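You operate a simulated robot arm through the tools that you are given. There is no shell and no other tool.

You run a simulated robot arm. Do the job below in one go: nothing can be reset, and whatever is moved stays where it is left.

Task
Clear the board, then brush oil on its middle.
Fine: put the purple bowl on the black counter; oil from the dish; stand the brush in the tool pot; board and pink bowl stay. A coat counts when it lies all over at full strength: go over it till it gets no stronger.

The check looks at the end state, three seconds after you hand in, the way a careful person would. Anything else that was tipped, shoved, dropped, spilled or broken makes it a failure.

Robot
A 7-joint arm with a two-finger parallel gripper, fixed in place. Base frame: the origin is on the floor under the middle of its stand, x ahead of it, y to its left, z up; the work surface is at about z = 860. Lengths are in mm, angles in degrees, forces in N, time in s.
With the tool pointing down near the work surface it reaches from about 240 to 680 mm from the base axis. Its first joint turns from -66.0 to 66.0 degrees. Payload 2.4 kg.
Tool frame: the origin (TCP) lies between the finger pads and is the grasp point; the fingertips stand 30 mm ahead of it; z points along the fingers, y is the line along which they close. The gripper opens to 94 mm. The fingers are 28 mm wide and 10 mm thick; the gripper's body (50 by 96 mm) begins 55 mm behind the TCP.
Orientation is that of the tool frame in the base frame, as [roll, pitch, yaw] about the fixed x, y, z axes, in that order (R = Rz(yaw) Ry(pitch) Rx(roll)). With the fingers straight down and closing along the base's y, the tool's x points along the base's -x, its y along +y and its z along -z.

Tools
- The arm moves only by the tool step_arm. Its argument "series" is text: rows parted by semicolons, each of 7 numbers parted by spaces: the shift along the tool's x, y, z in mm, then the turn, a rotation vector about the tool's x, y, z in degrees, then the closure, from 0 (fully open) to 1 (shut). In form: x y z rx ry rz fingers; .... A call has 1 to 20 rows; each row shifts and turns the commanded pose from where the row before left it, along the tool's axes as they then stand. Each row takes 0.2 s and may step no farther than 50 mm and 8.6 degrees from the row before; otherwise, or with a gripper value out of range, the whole call is refused. A pose out of reach is approached as far as the arm can. The call stops where the force on the tool passes 70 N (or 10 N more than at its start, if that is more) or the arm is blocked; 0.2 s more then pass. Each finger travels about 153 mm/s and halts on what it meets, pressing with about 29 N; the grip force reading is that of the motor and also rises with nothing between the fingers. The clock runs only during rows and for 0.2 s after the last one: add rows that do not move to give the fingers time. The reply holds the time, the measured pose of the TCP, the force on the tool along the base axes, the opening and the grip force, in the units named above and with some noise, with the torque about the TCP (base axes, N m) and any sound that the robot's microphone picked up, and new pictures: "pictures" is both (left out), scene, wrist or none.
- Cameras (640 x 400 px; columns grow to the right, rows downward): "scene" is fixed at [50.4, 480.2, 1457.1]; the picture's right is [-0.66, -0.76, 0.00], its down [-0.34, 0.30, -0.89] and it looks along [0.67, -0.58, -0.45] (base axes); focal length 342 px, centre (320, 200). "wrist" rides on the gripper at [76, 14, -103] in the tool frame; the picture's right is [-0.18, 0.98, 0.00], its down [-0.75, -0.14, -0.64] and it looks along [-0.63, -0.12, 0.77] (tool axes); focal length 243 px, centre (320, 200).
- locate(camera, pixels): there is no depth. For up to 12 entries [column, row, z] of the newest picture of that camera ("zoom" is the newest enlarged one), the place [x, y] in the base frame at which the ray of that pixel passes the height z, good to about 3 mm. It takes no simulated time.
- enlarge(camera, box): a new picture of the part [left, top, right, bottom] of that camera's present view, enlarged. It takes no simulated time.
- close_job(): hands the job in; it is judged then, once.

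Unless the task says otherwise, let go and move clear before handing in.

The tools are called after ">>>" by a JSON object that holds its "name" and its "arguments". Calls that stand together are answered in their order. step_arm: Moves the arm, as the interface text tells. Its arguments: {"type":"object","properties":{"series":{"type":"string"},"pictures":{"type":"string","enum":["both","scene","wrist","none"]}},"required":["series"]} The other tools are called the same way: locate (camera, pixels) gives the place at which the rays of pixels pass given heights; enlarge (camera, box) takes an enlarged picture of a part of a camera's view; close_job () hands the job in.

At the start:

```text
time_s: 0.0
tool_pos: [418.5, 106.5, 1259.5]
tcp_rot: [179.9, 0.0, -180.0]
wrist_force: [0.0, -0.2, 0.1]
ft_torque: [0.0, 0.03, -0.04]
finger_gap: 94.0
gripper_force: 0.1
```

scene: 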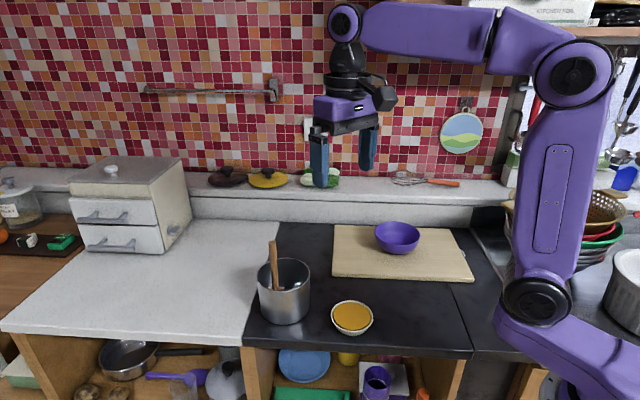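
wrist: 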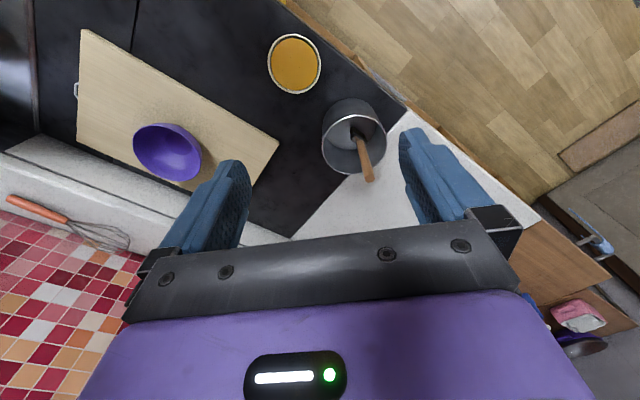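

The scene picture shows the board (about (400,253)) with the purple bowl at (397,237), the oil dish at (352,318) and the pot with a wooden handle at (275,265). I'll look closer at each before moving.

>>> {"name": "enlarge", "arguments": {"camera": "scene", "box": [320, 200, 480, 300]}}

>>> {"name": "enlarge", "arguments": {"camera": "scene", "box": [230, 230, 390, 340]}}

>>> {"name": "enlarge", "arguments": {"camera": "wrist", "box": [60, 0, 420, 225]}}

>>> {"name": "locate", "arguments": {"camera": "scene", "pixels": [[335, 225, 880], [450, 228, 880], [474, 280, 880], [332, 276, 880], [397, 237, 900], [352, 318, 880], [285, 310, 860], [273, 245, 1000], [397, 252, 880], [376, 237, 920], [419, 237, 920]]}}

>>> {"name": "locate", "arguments": {"camera": "wrist", "pixels": [[81, 30, 880], [279, 142, 880], [167, 152, 920], [294, 64, 890], [354, 135, 950], [370, 180, 1000], [294, 237, 860], [408, 108, 860]]}}

```text
4.00 times, centred on (400, 250) of scene
```

zoom: 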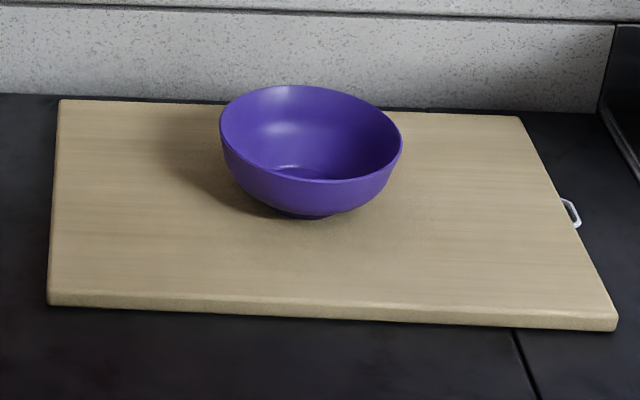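

```text
3.64 times, centred on (310, 285) of scene
```

zoom: 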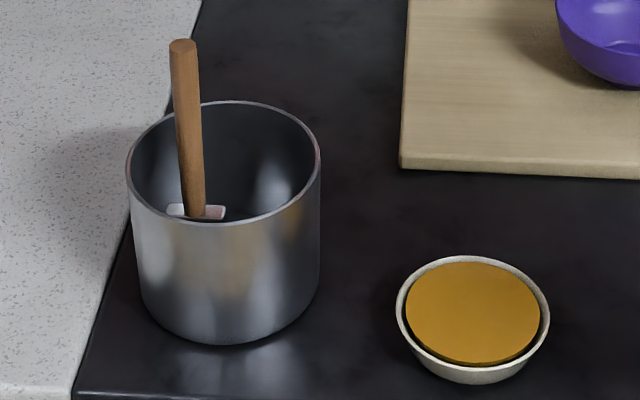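

```text
1.78 times, centred on (240, 112) of wrist
```

zoom: 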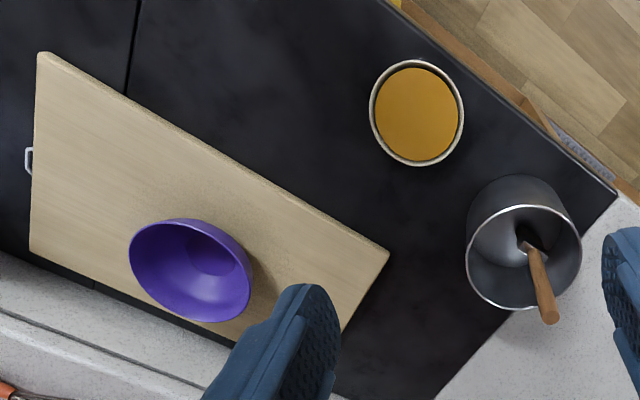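

```text
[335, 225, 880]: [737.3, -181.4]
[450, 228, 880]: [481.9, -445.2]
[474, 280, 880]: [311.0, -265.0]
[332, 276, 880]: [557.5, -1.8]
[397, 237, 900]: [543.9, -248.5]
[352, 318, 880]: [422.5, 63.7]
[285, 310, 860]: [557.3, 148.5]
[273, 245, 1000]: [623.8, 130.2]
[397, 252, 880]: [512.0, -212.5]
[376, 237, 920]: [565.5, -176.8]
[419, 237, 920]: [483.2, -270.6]
```

```text
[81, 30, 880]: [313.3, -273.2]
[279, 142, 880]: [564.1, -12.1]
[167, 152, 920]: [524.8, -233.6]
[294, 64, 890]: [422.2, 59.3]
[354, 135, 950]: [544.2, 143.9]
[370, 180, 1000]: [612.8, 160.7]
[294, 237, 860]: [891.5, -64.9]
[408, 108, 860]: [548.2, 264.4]
```

The board spans about (311,-265) to (737,-181), and the bowl sits at its middle near (524,-230) with a rim about 125 mm across. Next I'll look for the pink bowl and check where the black counter is free.

>>> {"name": "enlarge", "arguments": {"camera": "scene", "box": [480, 150, 640, 350]}}

>>> {"name": "enlarge", "arguments": {"camera": "scene", "box": [240, 330, 480, 400]}}

>>> {"name": "enlarge", "arguments": {"camera": "scene", "box": [365, 210, 430, 260]}}

>>> {"name": "locate", "arguments": {"camera": "scene", "pixels": [[245, 346, 860], [470, 356, 860], [281, 224, 860], [440, 281, 860], [400, 310, 860], [305, 240, 860], [420, 320, 860], [310, 325, 860], [332, 279, 860], [474, 283, 860], [460, 310, 860]]}}

```text
2.00 times, centred on (560, 250) of scene
```

zoom: 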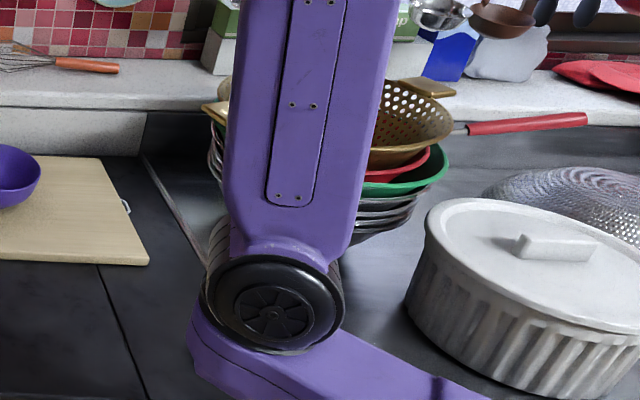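

```text
2.67 times, centred on (360, 365) of scene
```

zoom: 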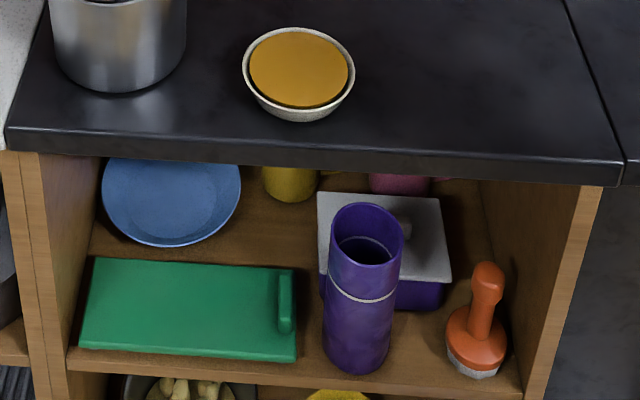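

```text
8.00 times, centred on (398, 235) of scene
```

zoom: 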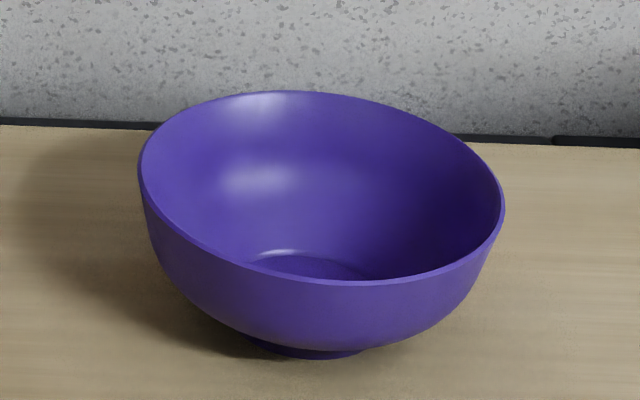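

```text
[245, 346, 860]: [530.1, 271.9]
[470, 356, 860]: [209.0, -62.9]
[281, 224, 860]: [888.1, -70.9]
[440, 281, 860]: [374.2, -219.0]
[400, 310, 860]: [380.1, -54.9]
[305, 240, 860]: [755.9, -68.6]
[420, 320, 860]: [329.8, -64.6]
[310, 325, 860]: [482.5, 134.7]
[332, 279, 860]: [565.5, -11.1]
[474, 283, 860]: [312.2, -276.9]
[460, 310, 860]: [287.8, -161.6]
```

The purple bowl is empty: its rim is at about z 932, with a radius near 65, centred around (524,-230). The front strip near (349,-84) is free black counter. I'll move nearer the board and look with the wrist camera.

>>> {"name": "step_arm", "arguments": {"series": "2.3 -40.2 20 0 0 0 0; 2.3 -40.2 20 0 0 0 0; 2.3 -40.2 20 0 0 0 0; 2.3 -40.2 20 0 0 0 0; 2.3 -40.2 20 0 0 0 0; 2.3 -40.2 20 0 0 0 0; 2.3 -40.2 20 0 0 0 0; 2.3 -40.2 20 0 0 0 0; 0 0 0 0 0 0 0"}}

```text
time_s: 2.0
tool_pos: [401.8, -215.9, 1100.9]
tcp_rot: [180.0, 0.0, 179.9]
wrist_force: [0.7, 0.8, -0.2]
ft_torque: [-0.01, 0.02, -0.01]
finger_gap: 94.3
gripper_force: 0.0
```

scene: 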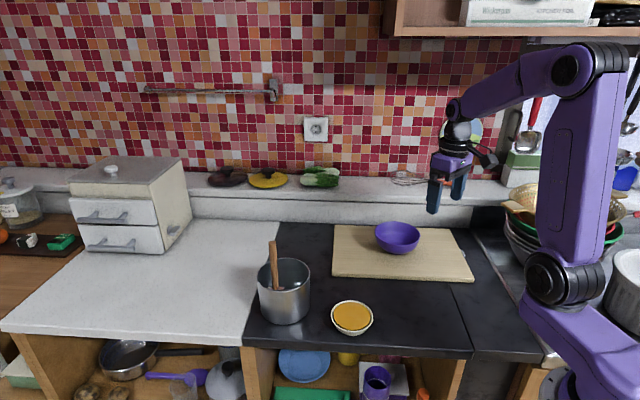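
wrist: 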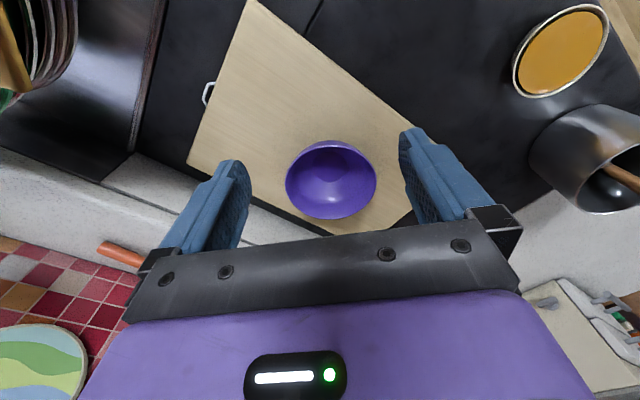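

The bowl now shows at (331,180) in the wrist picture, still on the board and empty. I'll measure the rim and foot from this view.

>>> {"name": "enlarge", "arguments": {"camera": "wrist", "box": [260, 120, 400, 230]}}

>>> {"name": "locate", "arguments": {"camera": "wrist", "pixels": [[285, 180, 932], [376, 180, 932], [330, 141, 932], [331, 218, 932], [331, 178, 932], [250, 1, 875], [187, 164, 875], [435, 136, 875]]}}

```text
3.64 times, centred on (330, 175) of wrist
```

zoom: 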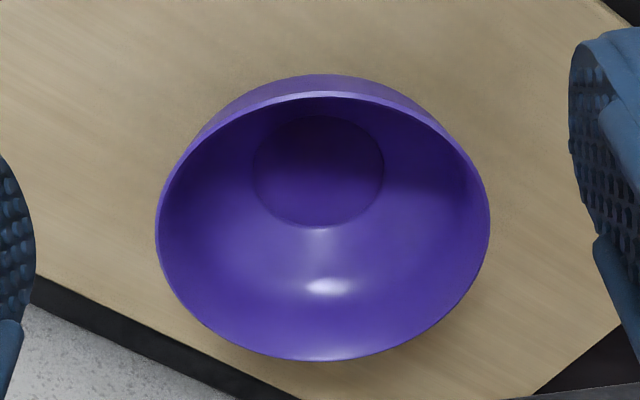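

```text
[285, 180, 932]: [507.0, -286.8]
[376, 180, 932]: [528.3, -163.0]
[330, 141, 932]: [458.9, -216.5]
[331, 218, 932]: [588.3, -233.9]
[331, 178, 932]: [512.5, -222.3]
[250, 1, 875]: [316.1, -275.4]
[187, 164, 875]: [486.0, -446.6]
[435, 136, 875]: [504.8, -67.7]
```

The rim near edge (330,146), far edge (331,219) and sides (285,186)/(376,183) put its centre at about (528,-226) with a radius near 63. I'll move above the rim's -y side, with one finger to go inside and one outside, and check the alignment.

>>> {"name": "step_arm", "arguments": {"series": "-25.2 -14.4 20.2 0 0 0 0; -25.2 -14.4 20.2 0 0 0 0; -25.2 -14.4 20.2 0 0 0 0; -25.2 -14.4 20.2 0 0 0 0; -25.2 -14.4 20.2 0 0 0 0; 0 0 0 0 0 0 0"}}

```text
time_s: 3.4
tool_pos: [526.1, -286.6, 997.1]
tcp_rot: [-180.0, 0.0, 180.0]
wrist_force: [-0.7, 0.2, -0.3]
ft_torque: [-0.02, 0.0, 0.0]
finger_gap: 93.9
gripper_force: 0.1
```

scene: 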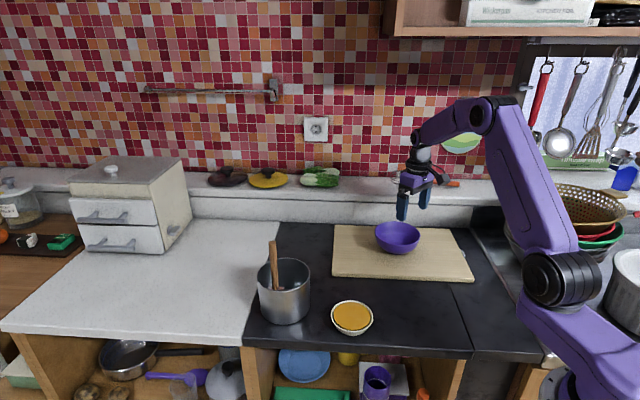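
wrist: 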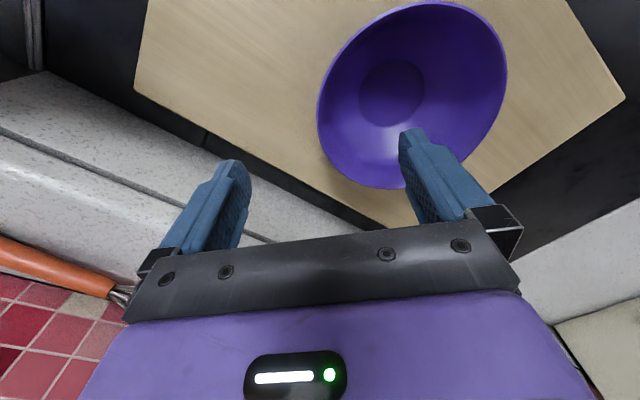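

The open fingers straddle the rim's near edge at (320,130) in the wrist picture. I'll verify the rim position from this nearer view before lowering.

>>> {"name": "locate", "arguments": {"camera": "wrist", "pixels": [[317, 115, 932], [507, 85, 932], [437, 6, 932], [387, 189, 932], [412, 95, 932], [318, 130, 932], [330, 160, 932]]}}

```text
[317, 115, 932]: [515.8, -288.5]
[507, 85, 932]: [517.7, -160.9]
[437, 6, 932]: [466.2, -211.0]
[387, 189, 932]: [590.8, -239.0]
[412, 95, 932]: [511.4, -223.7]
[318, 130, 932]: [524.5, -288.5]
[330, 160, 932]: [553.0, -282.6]
```

The rim's -y edge lies at about y -289 at x 526, right between the fingers. I'll lower 57 mm so the tips sit about 22 mm below the rim, then close gently.

>>> {"name": "step_arm", "arguments": {"series": "0 0 15 0 0 0 0; 0 0 15 0 0 0 0; 0 0 15 0 0 0 0; 0 0 12 0 0 0 0; 0 0 0 0 0 0 0; 0 0 0 0 0 0 0.5; 0 0 0 0 0 0 0.7; 0 0 0 0 0 0 0.85; 0 0 0 0 0 0 1; 0 0 0 0 0 0 1; 0 0 0 0 0 0 1"}}

```text
time_s: 5.8
tool_pos: [526.3, -287.4, 942.4]
tcp_rot: [-180.0, 0.1, -179.9]
wrist_force: [-0.9, 0.5, 8.3]
ft_torque: [0.86, 0.08, 0.04]
finger_gap: 16.3
gripper_force: 28.7
```

scene: 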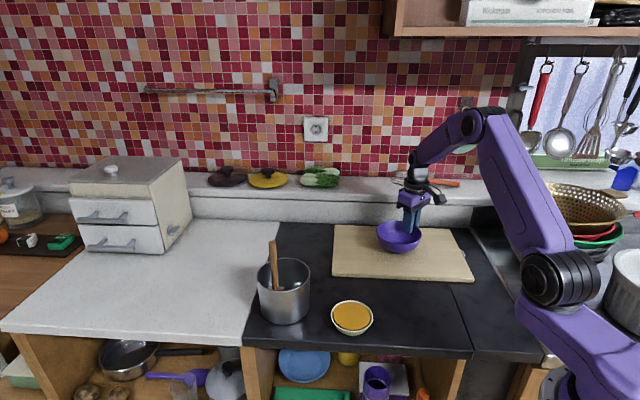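
wrist: 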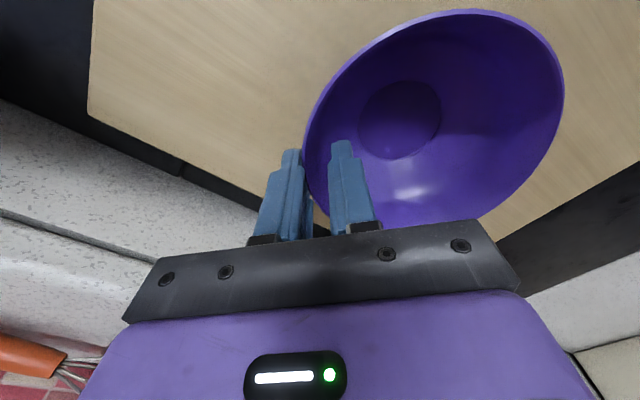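

The grip reads 28.7 N at a 16 mm gap, so the sloping wall is pinched, and there's an 0.86 N m torque. I'll check whether the bowl tilted.

>>> {"name": "enlarge", "arguments": {"camera": "scene", "box": [350, 190, 462, 260]}}

```text
5.71 times, centred on (406, 225) of scene
```

zoom: 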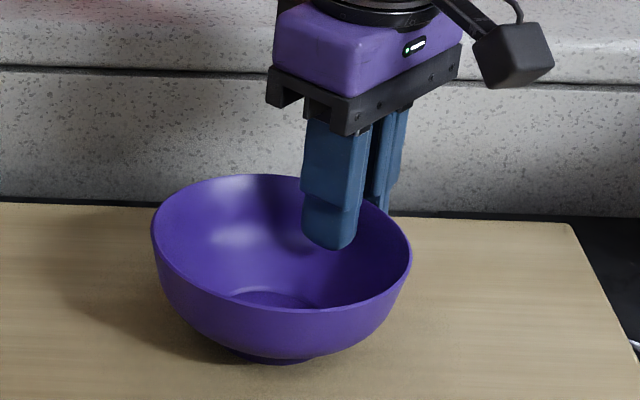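

The bowl still looks upright with its foot on the board. I'll lift it slowly by a small amount and see whether it holds level.

>>> {"name": "step_arm", "arguments": {"series": "0 0 -5 0 0 0 1; 0 0 -5 0 0 0 1; 0 0 -10 0 0 0 1; 0 0 -10 0 0 0 1; 0 0 0 0 0 0 1"}}

>>> {"name": "enlarge", "arguments": {"camera": "scene", "box": [350, 190, 462, 260]}}

```text
time_s: 7.0
tool_pos: [527.0, -287.7, 971.7]
tcp_rot: [180.0, 0.0, 179.9]
wrist_force: [1.4, 0.9, 4.2]
ft_torque: [0.53, 0.02, 0.03]
finger_gap: 8.6
gripper_force: 29.1
```

scene: 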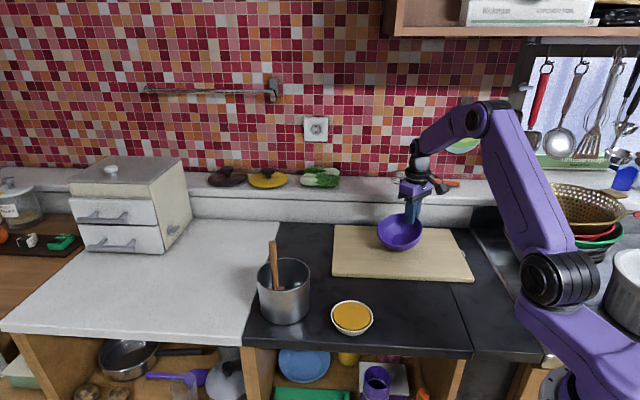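
wrist: 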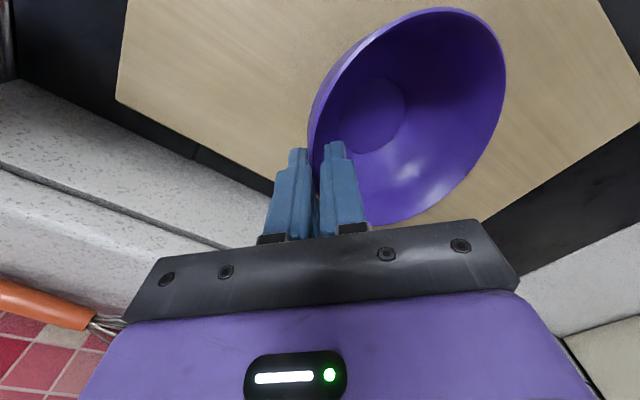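

```text
5.71 times, centred on (406, 225) of scene
```

zoom: 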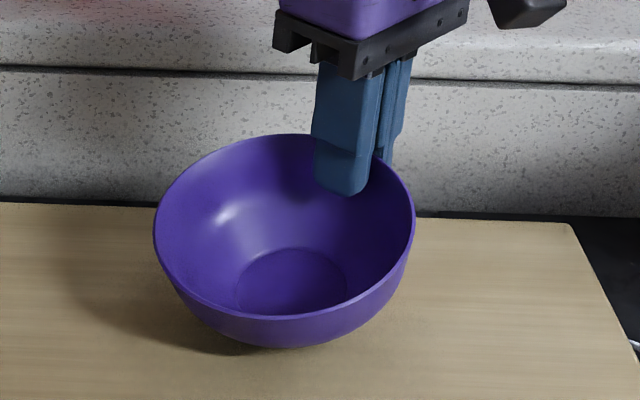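

The bowl tilted about its far foot and is slipping: the gap fell from 16 to 9 mm, and the rim in the zoom leans. I'll lower it back flat, release it, and regrip with the tool tilted along the sloping wall.

>>> {"name": "step_arm", "arguments": {"series": "0 0 8 0 0 0 1; 0 0 8 0 0 0 1; 0 0 6 0 0 0 1; 0 0 3 0 0 0 1; 0 0 0 0 0 0 1; 0 0 0 0 0 0 0.85; 0 0 0 0 0 0 0.7; 0 0 0 0 0 0 0.5; 0 0 0 0 0 0 0.5; 0 0 -15 0 0 0 0.5; 0 0 -30 0 0 0 0.5; 0 0 -30 0 0 0 0.5; 0 0 0 0 0 0 0.5"}}

>>> {"name": "enlarge", "arguments": {"camera": "scene", "box": [350, 190, 462, 260]}}

```text
time_s: 9.8
tool_pos: [527.2, -285.9, 1021.9]
tcp_rot: [179.9, 0.0, 179.9]
wrist_force: [-0.2, -0.4, -0.1]
ft_torque: [0.03, 0.0, 0.01]
finger_gap: 47.0
gripper_force: 0.1
```

scene: 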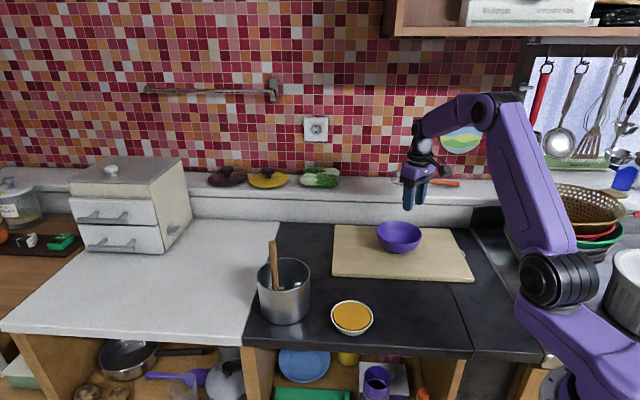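
wrist: 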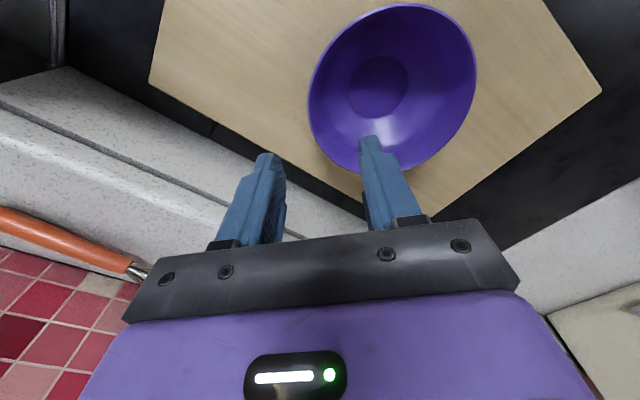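

```text
5.71 times, centred on (406, 225) of scene
```

zoom: 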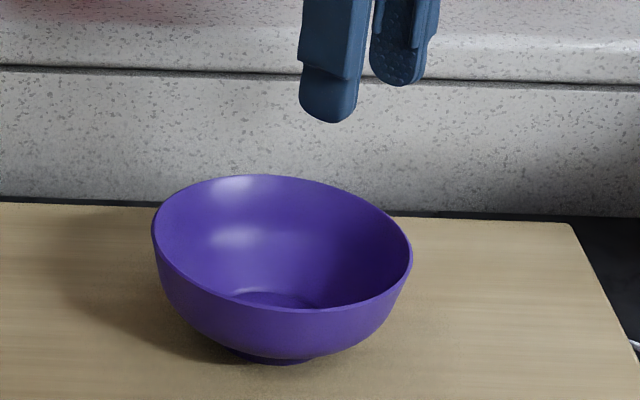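

The bowl is back flat on the board. I'll measure its new position for a tilted grip on its +y side, which is easier to reach.

>>> {"name": "enlarge", "arguments": {"camera": "wrist", "box": [290, 0, 500, 180]}}

>>> {"name": "locate", "arguments": {"camera": "wrist", "pixels": [[308, 100, 932], [476, 78, 932], [420, 6, 932], [385, 173, 932], [380, 6, 932], [450, 140, 932], [320, 55, 932], [470, 45, 932]]}}

```text
2.22 times, centred on (395, 90) of wrist
```

zoom: 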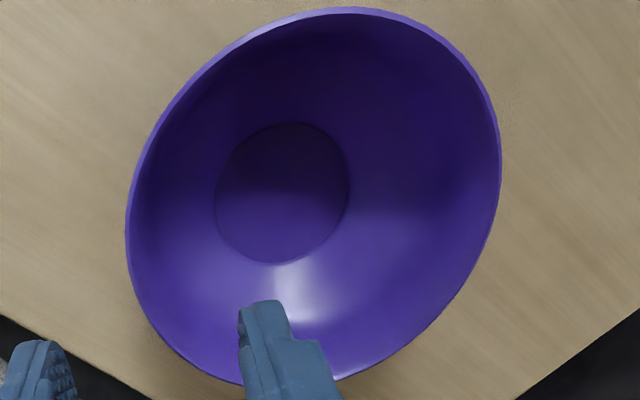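

```text
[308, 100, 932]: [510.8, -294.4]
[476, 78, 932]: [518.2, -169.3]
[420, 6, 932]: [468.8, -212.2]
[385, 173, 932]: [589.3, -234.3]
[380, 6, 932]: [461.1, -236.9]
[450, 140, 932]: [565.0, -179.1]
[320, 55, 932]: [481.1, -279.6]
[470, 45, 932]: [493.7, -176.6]
```

The rim centre is now about (526,-231) with radius 64. I'll move to the +y side, tilt 28° along the wall, and check before the approach.

>>> {"name": "step_arm", "arguments": {"series": "0 36.6 9 0 0 0 0.5; 0 36.6 9 0 0 0 0.5; 0 36.6 9 0 0 0 0.5; 0 36.7 9 0 0 0 0.5; 0 0 0 7 0 0 0.5; 0 0 0 7 0 0 0.5; 0 0 0 7 0 0 0.5; 0 0 0 7 0 0 0.5; 0 0 0 0 0 0 0.5"}}

>>> {"name": "enlarge", "arguments": {"camera": "scene", "box": [340, 180, 462, 260]}}

```text
time_s: 11.8
tool_pos: [526.9, -141.0, 985.2]
tcp_rot: [-152.0, 0.0, 180.0]
wrist_force: [-0.4, 0.5, -0.3]
ft_torque: [0.02, 0.03, 0.0]
finger_gap: 47.0
gripper_force: 0.2
```

scene: 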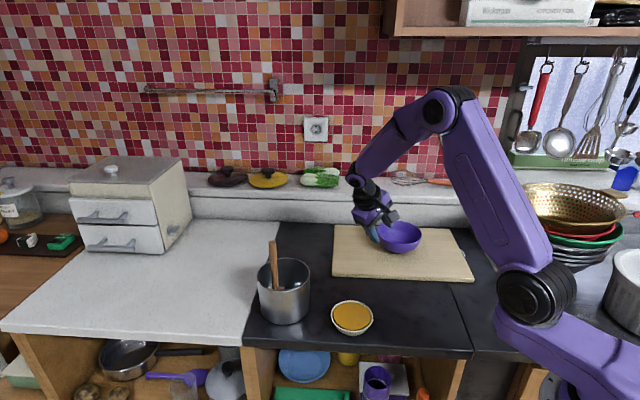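
wrist: 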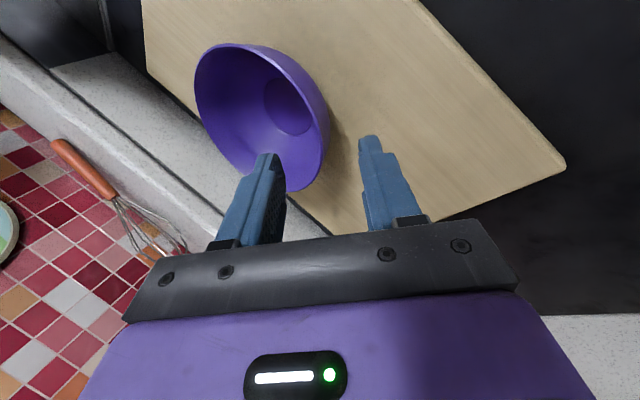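

```text
5.00 times, centred on (401, 220) of scene
```

zoom: 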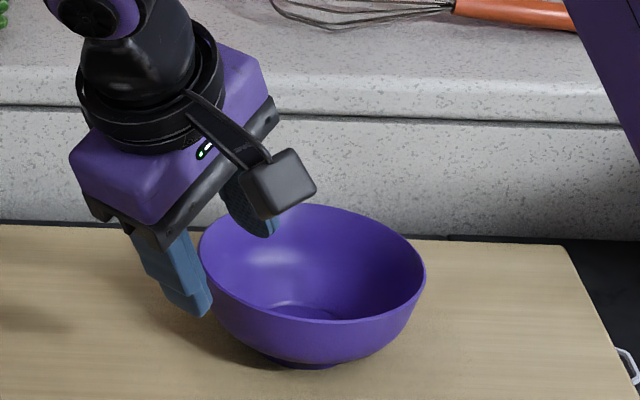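

The tilted fingers straddle the +y rim, with the inner tip at (270,160) inside and the outer at (370,140) in the wrist picture. I'll go in 60 mm along the tool axis and close.

>>> {"name": "step_arm", "arguments": {"series": "0 0 15 0 0 0 0.5; 0 0 15 0 0 0 0.5; 0 0 15 0 0 0 0.5; 0 0 15 0 0 0 0.5; 0 0 0 0 0 0 0.5; 0 0 0 0 0 0 0.65; 0 0 0 0 0 0 0.8; 0 0 0 0 0 0 0.9; 0 0 0 0 0 0 1; 0 0 0 0 0 0 1"}}

>>> {"name": "enlarge", "arguments": {"camera": "scene", "box": [340, 180, 462, 260]}}

```text
time_s: 14.0
tool_pos: [526.4, -169.7, 932.6]
tcp_rot: [-152.0, 0.0, -179.9]
wrist_force: [0.6, -0.3, -1.2]
ft_torque: [0.04, -0.01, -0.04]
finger_gap: 9.1
gripper_force: 29.2
```

scene: 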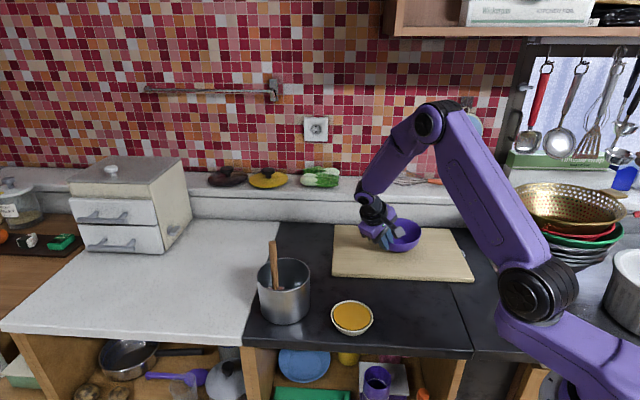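
wrist: 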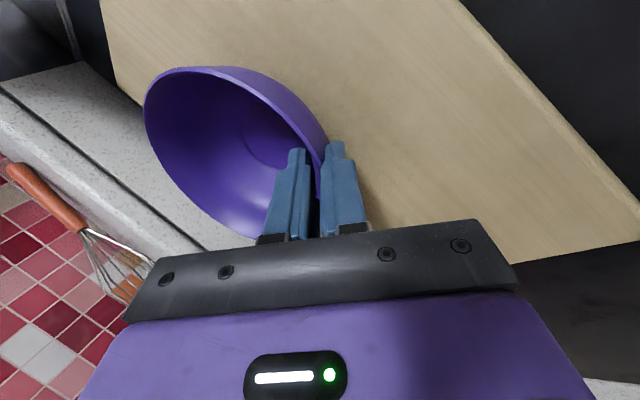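

```text
5.00 times, centred on (401, 220) of scene
```

zoom: 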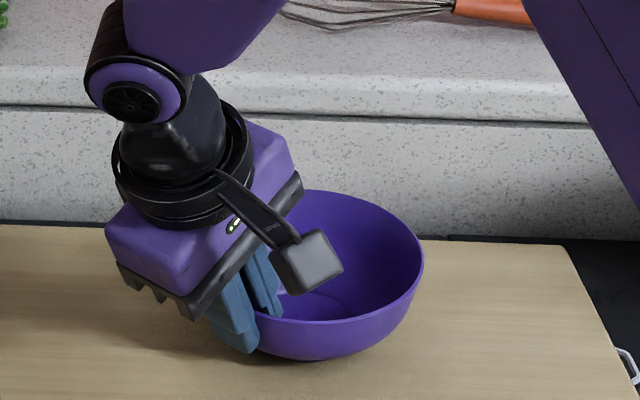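

The pads now sit along the wall, with a 9 mm gap, 29 N and almost no torque. I'll lift straight up about 30 mm and check the hold.

>>> {"name": "step_arm", "arguments": {"series": "0 -2.35 -4.4 0 0 0 1; 0 -2.35 -4.4 0 0 0 1; 0 -4.7 -8.8 0 0 0 1; 0 -4.7 -8.8 0 0 0 1; 0 0 0 0 0 0 1; 0 0 0 0 0 0 1"}}

>>> {"name": "enlarge", "arguments": {"camera": "scene", "box": [340, 180, 462, 260]}}

```text
time_s: 15.4
tool_pos: [527.0, -169.7, 962.7]
tcp_rot: [-152.1, 0.0, -180.0]
wrist_force: [0.0, -0.5, -1.5]
ft_torque: [0.07, -0.04, 0.01]
finger_gap: 9.1
gripper_force: 28.7
```

scene: 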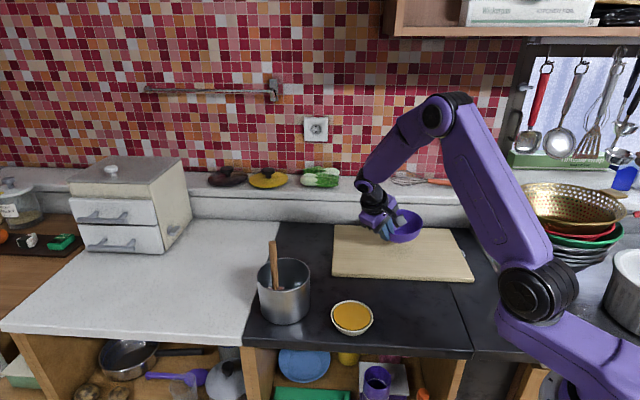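
wrist: 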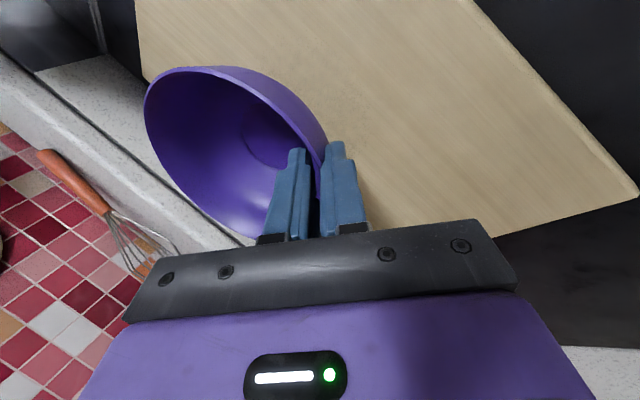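

```text
5.00 times, centred on (401, 220) of scene
```

zoom: 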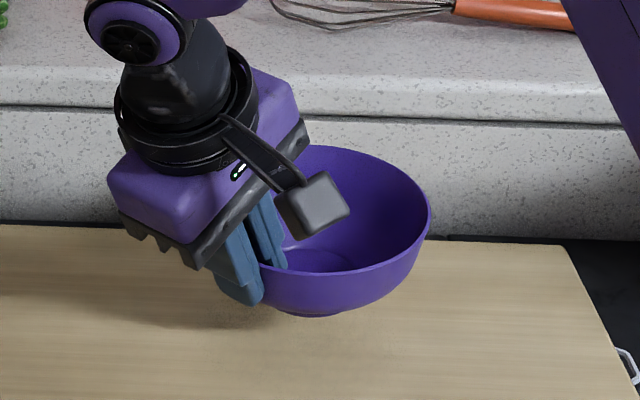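

The bowl is held firmly, with 1.5 N of weight and the gap unchanged at 9.1. I'll carry it toward the free front strip of the black counter, to a bowl centre of about (349,-84).

>>> {"name": "step_arm", "arguments": {"series": "29.7 20.3 -14.2 0 0 0 1; 29.7 20.3 -14.2 0 0 0 1; 29.7 20.3 -14.2 0 0 0 1; 29.7 20.3 -14.2 0 0 0 1; 29.7 20.3 -14.2 0 0 0 1; 29.7 20.3 -14.2 0 0 0 1; 0 0 0 0 0 0 1"}}

>>> {"name": "enlarge", "arguments": {"camera": "scene", "box": [330, 220, 490, 320]}}

```text
time_s: 17.0
tool_pos: [348.5, -23.1, 979.4]
tcp_rot: [-152.0, 0.0, 180.0]
wrist_force: [-1.1, 0.5, -0.3]
ft_torque: [0.09, 0.0, -0.02]
finger_gap: 8.9
gripper_force: 28.9
```

scene: 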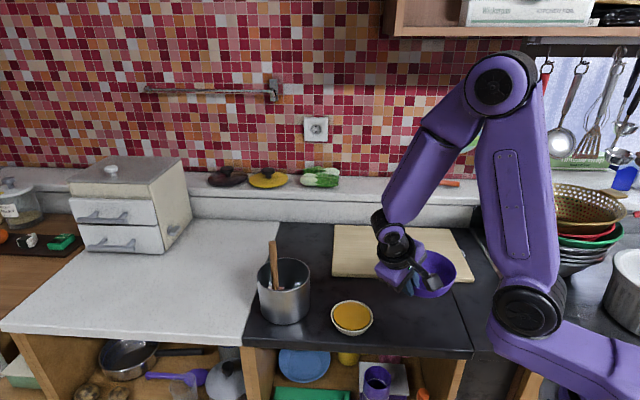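
wrist: 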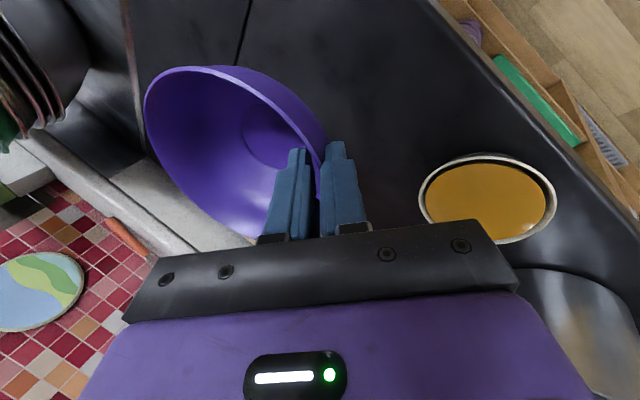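

```text
4.00 times, centred on (410, 270) of scene
```

zoom: 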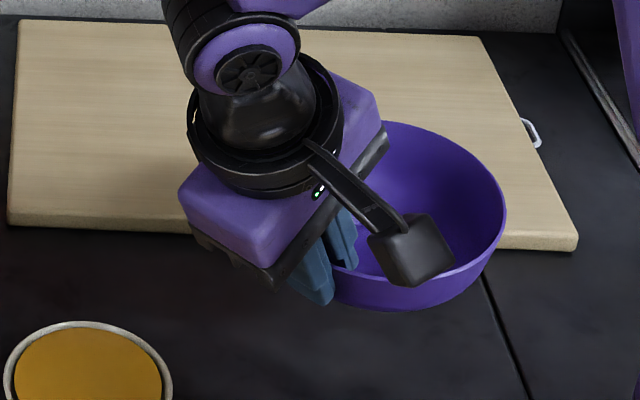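

The bowl hangs over bare black counter, clear of the board and of the dish at (352,318). I'll lower it, slowing near contact.

>>> {"name": "step_arm", "arguments": {"series": "0 4.69 8.83 0 0 0 1; 0 4.69 8.83 0 0 0 1; 0 4.69 8.83 0 0 0 1; 0 4.69 8.83 0 0 0 1; 0 2.35 4.4 0 0 0 1; 0 1.4 2.65 0 0 0 1; 0 0 0 0 0 0 1"}}

>>> {"name": "enlarge", "arguments": {"camera": "scene", "box": [330, 220, 490, 320]}}

```text
time_s: 18.6
tool_pos: [348.9, -19.8, 931.2]
tcp_rot: [-152.1, 0.0, -180.0]
wrist_force: [-0.1, -0.4, -1.0]
ft_torque: [0.03, 0.01, -0.04]
finger_gap: 8.9
gripper_force: 29.0
```

scene: 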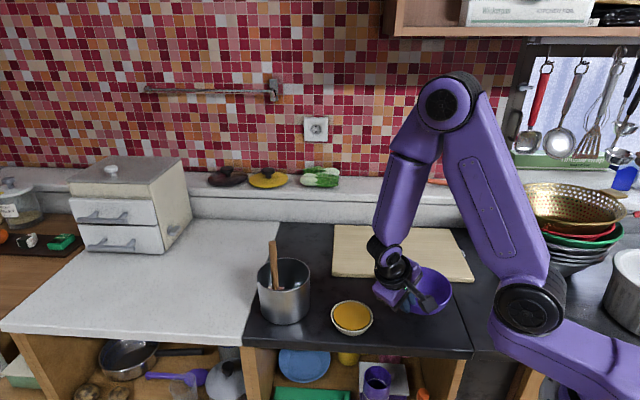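
wrist: 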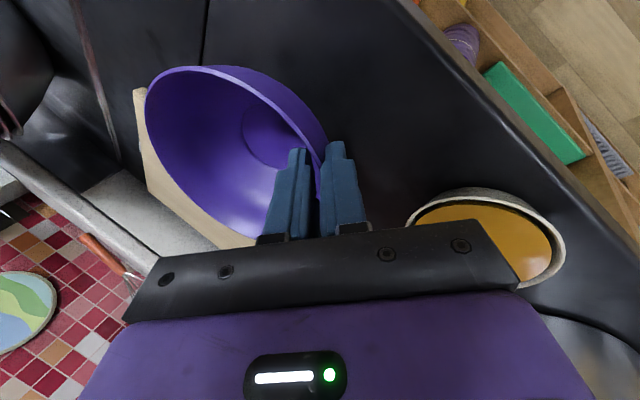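

```text
4.00 times, centred on (410, 270) of scene
```

zoom: 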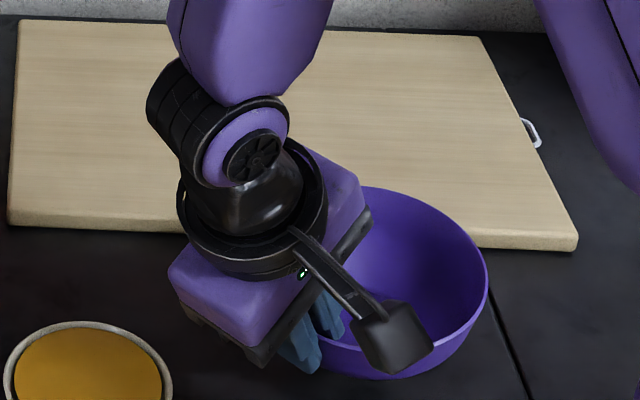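

There's no contact yet (-1.0 N is just the bowl's weight). I'll continue down in small steps.

>>> {"name": "step_arm", "arguments": {"series": "0 0.94 1.77 0 0 0 1; 0 0.94 1.77 0 0 0 1; 0 0.94 1.77 0 0 0 1; 0 0.94 1.77 0 0 0 1; 0 0 0 0 0 0 1", "pictures": "none"}}

```text
time_s: 19.8
tool_pos: [348.3, -20.6, 924.1]
tcp_rot: [-152.0, 0.0, 180.0]
wrist_force: [-0.6, 0.5, -0.7]
ft_torque: [0.07, -0.02, 0.0]
finger_gap: 8.8
gripper_force: 29.2
```

The force is still only the bowl's weight at z 924. I'll keep going down by a few more millimetres.

>>> {"name": "step_arm", "arguments": {"series": "0 0.94 1.77 0 0 0 1; 0 0.94 1.77 0 0 0 1; 0 0 0 0 0 0 1", "pictures": "none"}}

>>> {"name": "step_arm", "arguments": {"series": "0 0.7 1.3 0 0 0 1; 0 0.7 1.3 0 0 0 1; 0 0 0 0 0 0 1", "pictures": "scene"}}

>>> {"name": "enlarge", "arguments": {"camera": "scene", "box": [370, 250, 482, 320]}}

```text
time_s: 20.6
tool_pos: [347.9, -21.4, 920.0]
tcp_rot: [-152.0, 0.1, -180.0]
wrist_force: [-0.2, 0.2, -0.7]
ft_torque: [0.05, 0.0, 0.01]
finger_gap: 9.0
gripper_force: 28.6
```

```text
time_s: 21.4
tool_pos: [347.9, -22.1, 916.7]
tcp_rot: [-152.0, 0.0, -179.9]
wrist_force: [-0.6, 0.1, -0.8]
ft_torque: [0.07, 0.01, 0.01]
finger_gap: 9.0
gripper_force: 29.1
```

scene: 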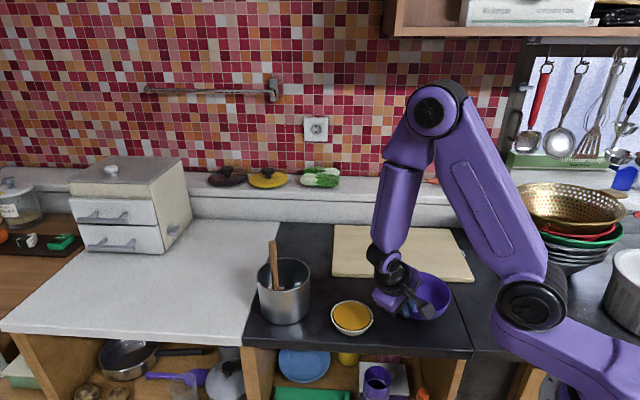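

```text
5.71 times, centred on (426, 285) of scene
```

zoom: 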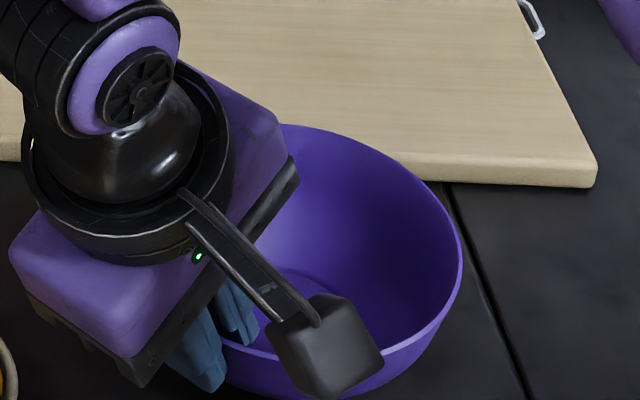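

There's still no contact at z 916.7 (force -0.8 N). I'll lower a few more millimetres with force checks.

>>> {"name": "step_arm", "arguments": {"series": "0 0.7 1.3 0 0 0 1; 0 0.7 1.3 0 0 0 1; 0 0 0 0 0 0 1", "pictures": "none"}}

>>> {"name": "step_arm", "arguments": {"series": "0 0.7 1.3 0 0 0 1; 0 0 0 0 0 0 1", "pictures": "wrist"}}

```text
time_s: 22.2
tool_pos: [347.3, -19.9, 915.3]
tcp_rot: [-151.9, 0.0, -179.8]
wrist_force: [-1.8, 5.8, 17.2]
ft_torque: [-0.09, 0.19, -0.01]
finger_gap: 9.0
gripper_force: 29.0
```

```text
time_s: 22.8
tool_pos: [349.4, -21.0, 913.1]
tcp_rot: [-151.9, 0.1, -179.9]
wrist_force: [1.2, 5.1, 20.8]
ft_torque: [-0.18, -0.12, 0.03]
finger_gap: 9.1
gripper_force: 29.0
```

wrist: 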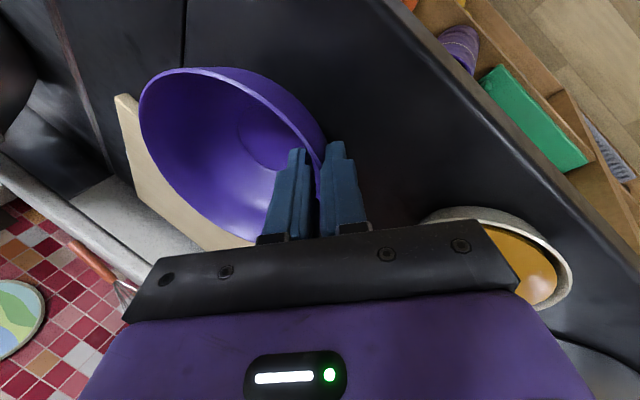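

Contact now reads 20.8 N upward at z 913, so the foot is on the counter. I'll ease off slightly and open gradually, then withdraw along the tool axis.

>>> {"name": "step_arm", "arguments": {"series": "0 -0.94 -1.77 0 0 0 1; 0 0 0 0 0 0 0.85; 0 0 0 0 0 0 0.7; 0 0 0 0 0 0 0.5; 0 0 0 0 0 0 0.5; 0 0 -15 0 0 0 0.5; 0 0 -20 0 0 0 0.5; 0 0 -30 0 0 0 0.5; 0 0 0 0 0 0 0.5"}}

>>> {"name": "enlarge", "arguments": {"camera": "scene", "box": [330, 220, 490, 320]}}

```text
time_s: 24.8
tool_pos: [348.4, 8.9, 972.2]
tcp_rot: [-151.9, 0.0, 179.9]
wrist_force: [0.4, 0.4, 0.3]
ft_torque: [-0.01, 0.02, -0.01]
finger_gap: 46.8
gripper_force: 0.1
```

scene: 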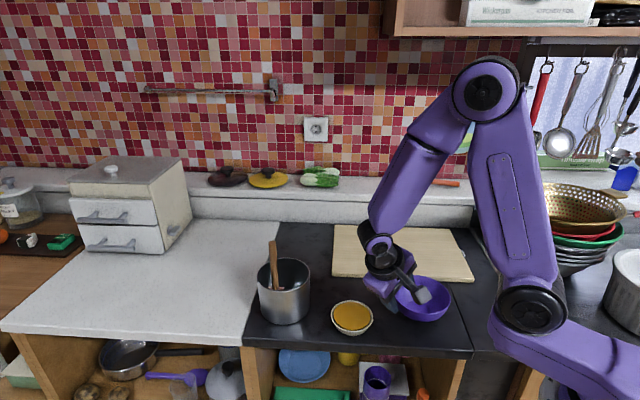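
wrist: 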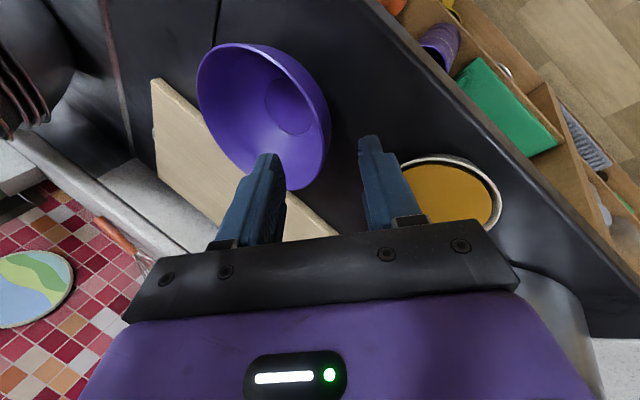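

```text
4.00 times, centred on (410, 270) of scene
```

zoom: 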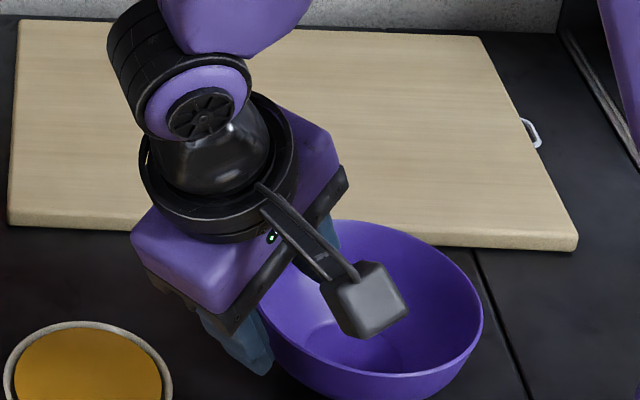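

The bowl stands upright on the black counter at (423,300), clear of board and dish. I'll rise, straighten the tool, open fully and go look at the brush in the pot.

>>> {"name": "step_arm", "arguments": {"series": "0 -21.1 -39.7 0 0 0 0.3; 0 -21.1 -39.7 0 0 0 0; 0 -21.1 -39.7 0 0 0 0; 0 0 0 -7 0 0 0; 0 0 0 -7 0 0 0; 0 0 0 -7 0 0 0; 0 0 0 -7 0 0 0; -18.3 28.2 -18.6 0 0 0 0; -18.3 28.2 -18.6 0 0 0 0; -18.3 28.2 -18.6 0 0 0 0; -18.3 28.2 -18.6 0 0 0 0; -18.3 28.2 -18.6 0 0 0 0; 0 0 0 0 0 0 0"}}

>>> {"name": "enlarge", "arguments": {"camera": "scene", "box": [230, 230, 390, 330]}}

>>> {"name": "enlarge", "arguments": {"camera": "wrist", "box": [220, 80, 420, 220]}}

```text
time_s: 27.6
tool_pos: [440.5, 149.9, 1201.3]
tcp_rot: [179.9, 0.1, 180.0]
wrist_force: [-0.2, 0.7, 0.3]
ft_torque: [-0.02, 0.0, -0.01]
finger_gap: 93.9
gripper_force: 0.0
```

scene: 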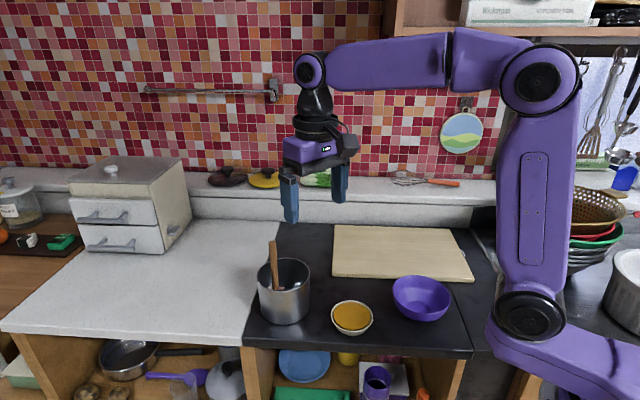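
wrist: 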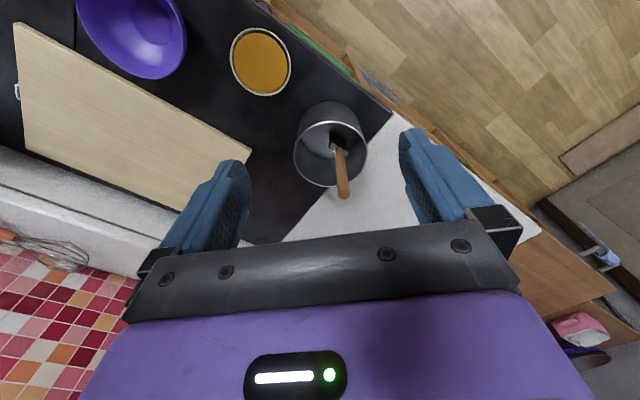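

```text
4.00 times, centred on (310, 280) of scene
```

zoom: 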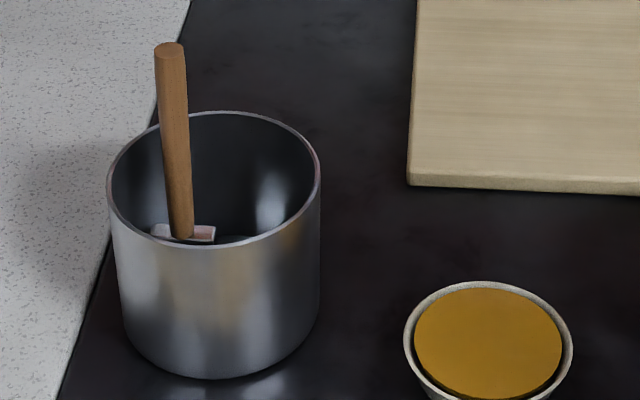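

```text
2.86 times, centred on (320, 150) of wrist
```

zoom: 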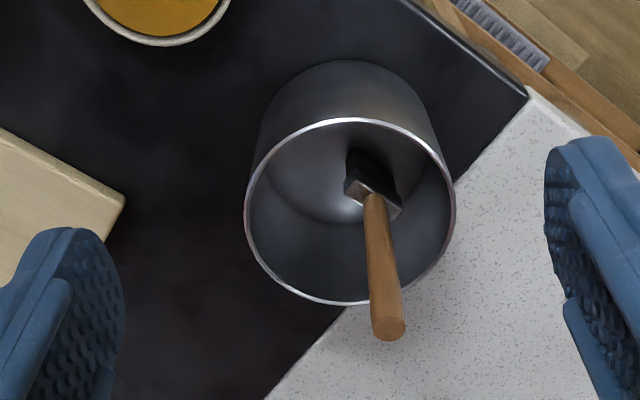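

The brush's handle end shows at (273,242) in the scene picture and (344,195) in the wrist picture, with its ferrule and dark bristles down in the pot. I'll triangulate the handle.

>>> {"name": "locate", "arguments": {"camera": "scene", "pixels": [[272.7, 242.2, 1035], [272.7, 242.2, 1045], [272.7, 242.2, 1055], [275.2, 288, 910], [275.2, 288, 925], [275.2, 288, 940], [274.1, 266, 970], [274.1, 266, 985], [274.1, 266, 1000]]}}

>>> {"name": "locate", "arguments": {"camera": "wrist", "pixels": [[343.8, 194.8, 1035], [343.8, 194.8, 1045], [343.8, 194.8, 1055], [338.9, 149, 910], [338.9, 149, 925], [338.9, 149, 940], [341.2, 172, 970], [341.2, 172, 985], [341.2, 172, 1000], [330.5, 153.8, 970], [329.7, 148, 924], [348.2, 154.8, 924]]}}

```text
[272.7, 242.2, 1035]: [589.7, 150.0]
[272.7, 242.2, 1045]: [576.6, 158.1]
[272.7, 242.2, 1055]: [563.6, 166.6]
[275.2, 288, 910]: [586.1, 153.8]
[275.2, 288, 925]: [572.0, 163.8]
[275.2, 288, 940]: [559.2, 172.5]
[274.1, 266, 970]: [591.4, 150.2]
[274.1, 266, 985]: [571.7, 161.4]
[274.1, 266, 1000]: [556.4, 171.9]
```

```text
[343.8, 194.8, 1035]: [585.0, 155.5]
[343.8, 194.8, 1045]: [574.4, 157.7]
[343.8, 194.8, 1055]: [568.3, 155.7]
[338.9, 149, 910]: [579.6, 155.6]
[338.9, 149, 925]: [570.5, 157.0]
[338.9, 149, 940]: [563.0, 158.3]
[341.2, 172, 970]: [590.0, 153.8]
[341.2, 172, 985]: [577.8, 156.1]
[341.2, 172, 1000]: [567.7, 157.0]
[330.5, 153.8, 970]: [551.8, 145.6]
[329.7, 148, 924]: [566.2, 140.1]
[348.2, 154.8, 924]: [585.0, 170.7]
```

The handle stands nearly vertical at about (576,157), with its top at z 1045 and the ferrule near z 918, and the head is about 36 mm wide along roughly 58°. I'll move above it and check the alignment, and also measure the dish.

>>> {"name": "locate", "arguments": {"camera": "scene", "pixels": [[352, 315.8, 880], [352, 315.8, 890], [352, 315.8, 900]]}}

>>> {"name": "locate", "arguments": {"camera": "wrist", "pixels": [[260.5, 62, 880], [260.5, 62, 890], [260.5, 62, 900], [229.5, 62, 890], [291.5, 62, 890], [262, 28, 890], [260, 96, 890]]}}

>>> {"name": "step_arm", "arguments": {"series": "-34 1.75 17.75 0 0 0 0; -34 1.75 17.75 0 0 0 0; -34 1.75 17.75 0 0 0 0; -34 1.75 17.75 0 0 0 0; 0 0 0 0 0 0 0"}}

```text
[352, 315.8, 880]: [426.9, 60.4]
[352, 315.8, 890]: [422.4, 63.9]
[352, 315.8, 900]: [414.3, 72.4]
```

```text
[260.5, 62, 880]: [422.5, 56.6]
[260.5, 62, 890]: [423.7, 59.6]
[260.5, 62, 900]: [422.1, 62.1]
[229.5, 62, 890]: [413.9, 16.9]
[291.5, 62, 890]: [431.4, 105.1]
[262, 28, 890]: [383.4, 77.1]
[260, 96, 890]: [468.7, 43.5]
```

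```text
time_s: 28.8
tool_pos: [577.0, 157.2, 1129.7]
tcp_rot: [-179.9, 0.0, 180.0]
wrist_force: [0.3, -0.5, 0.2]
ft_torque: [-0.02, 0.01, 0.04]
finger_gap: 93.9
gripper_force: 0.1
```

scene: 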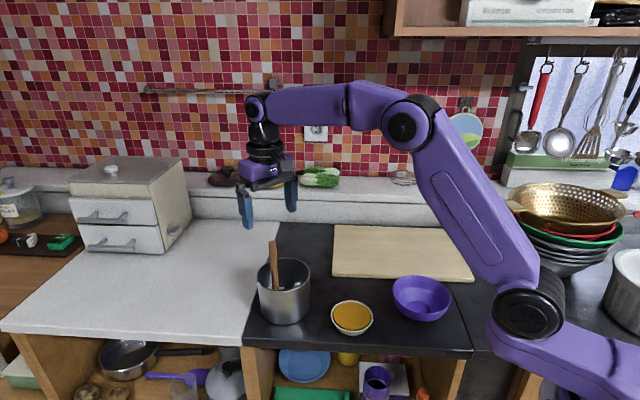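
wrist: 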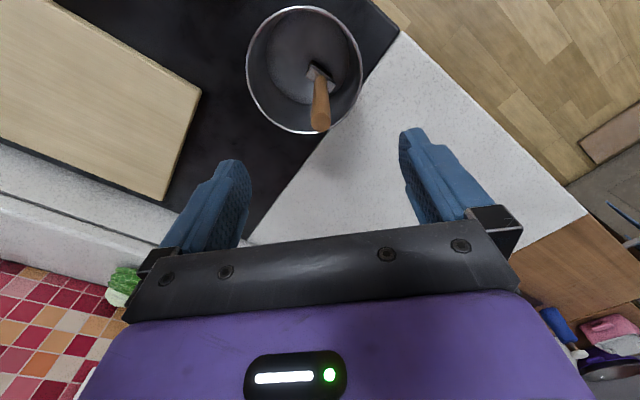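

The handle end now shows at about (319,124) in the wrist picture, between the fingers. I'll verify its position again before descending.

>>> {"name": "enlarge", "arguments": {"camera": "wrist", "box": [230, 0, 400, 140]}}

>>> {"name": "locate", "arguments": {"camera": "wrist", "pixels": [[320, 122, 1035], [320, 122, 1045], [319, 78, 918], [305, 70, 970]]}}

```text
2.86 times, centred on (315, 70) of wrist
```

zoom: 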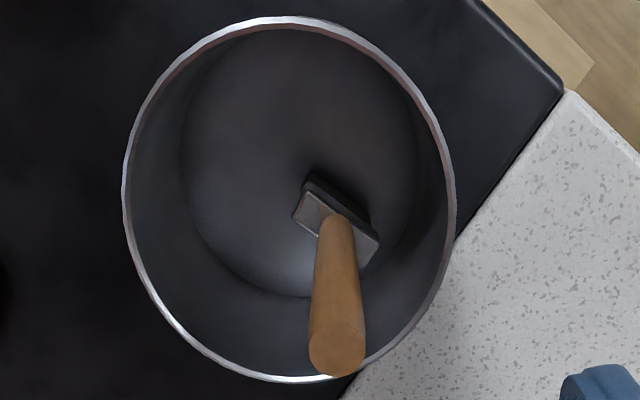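

```text
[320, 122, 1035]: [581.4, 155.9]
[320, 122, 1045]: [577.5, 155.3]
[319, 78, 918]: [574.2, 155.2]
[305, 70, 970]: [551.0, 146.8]
```

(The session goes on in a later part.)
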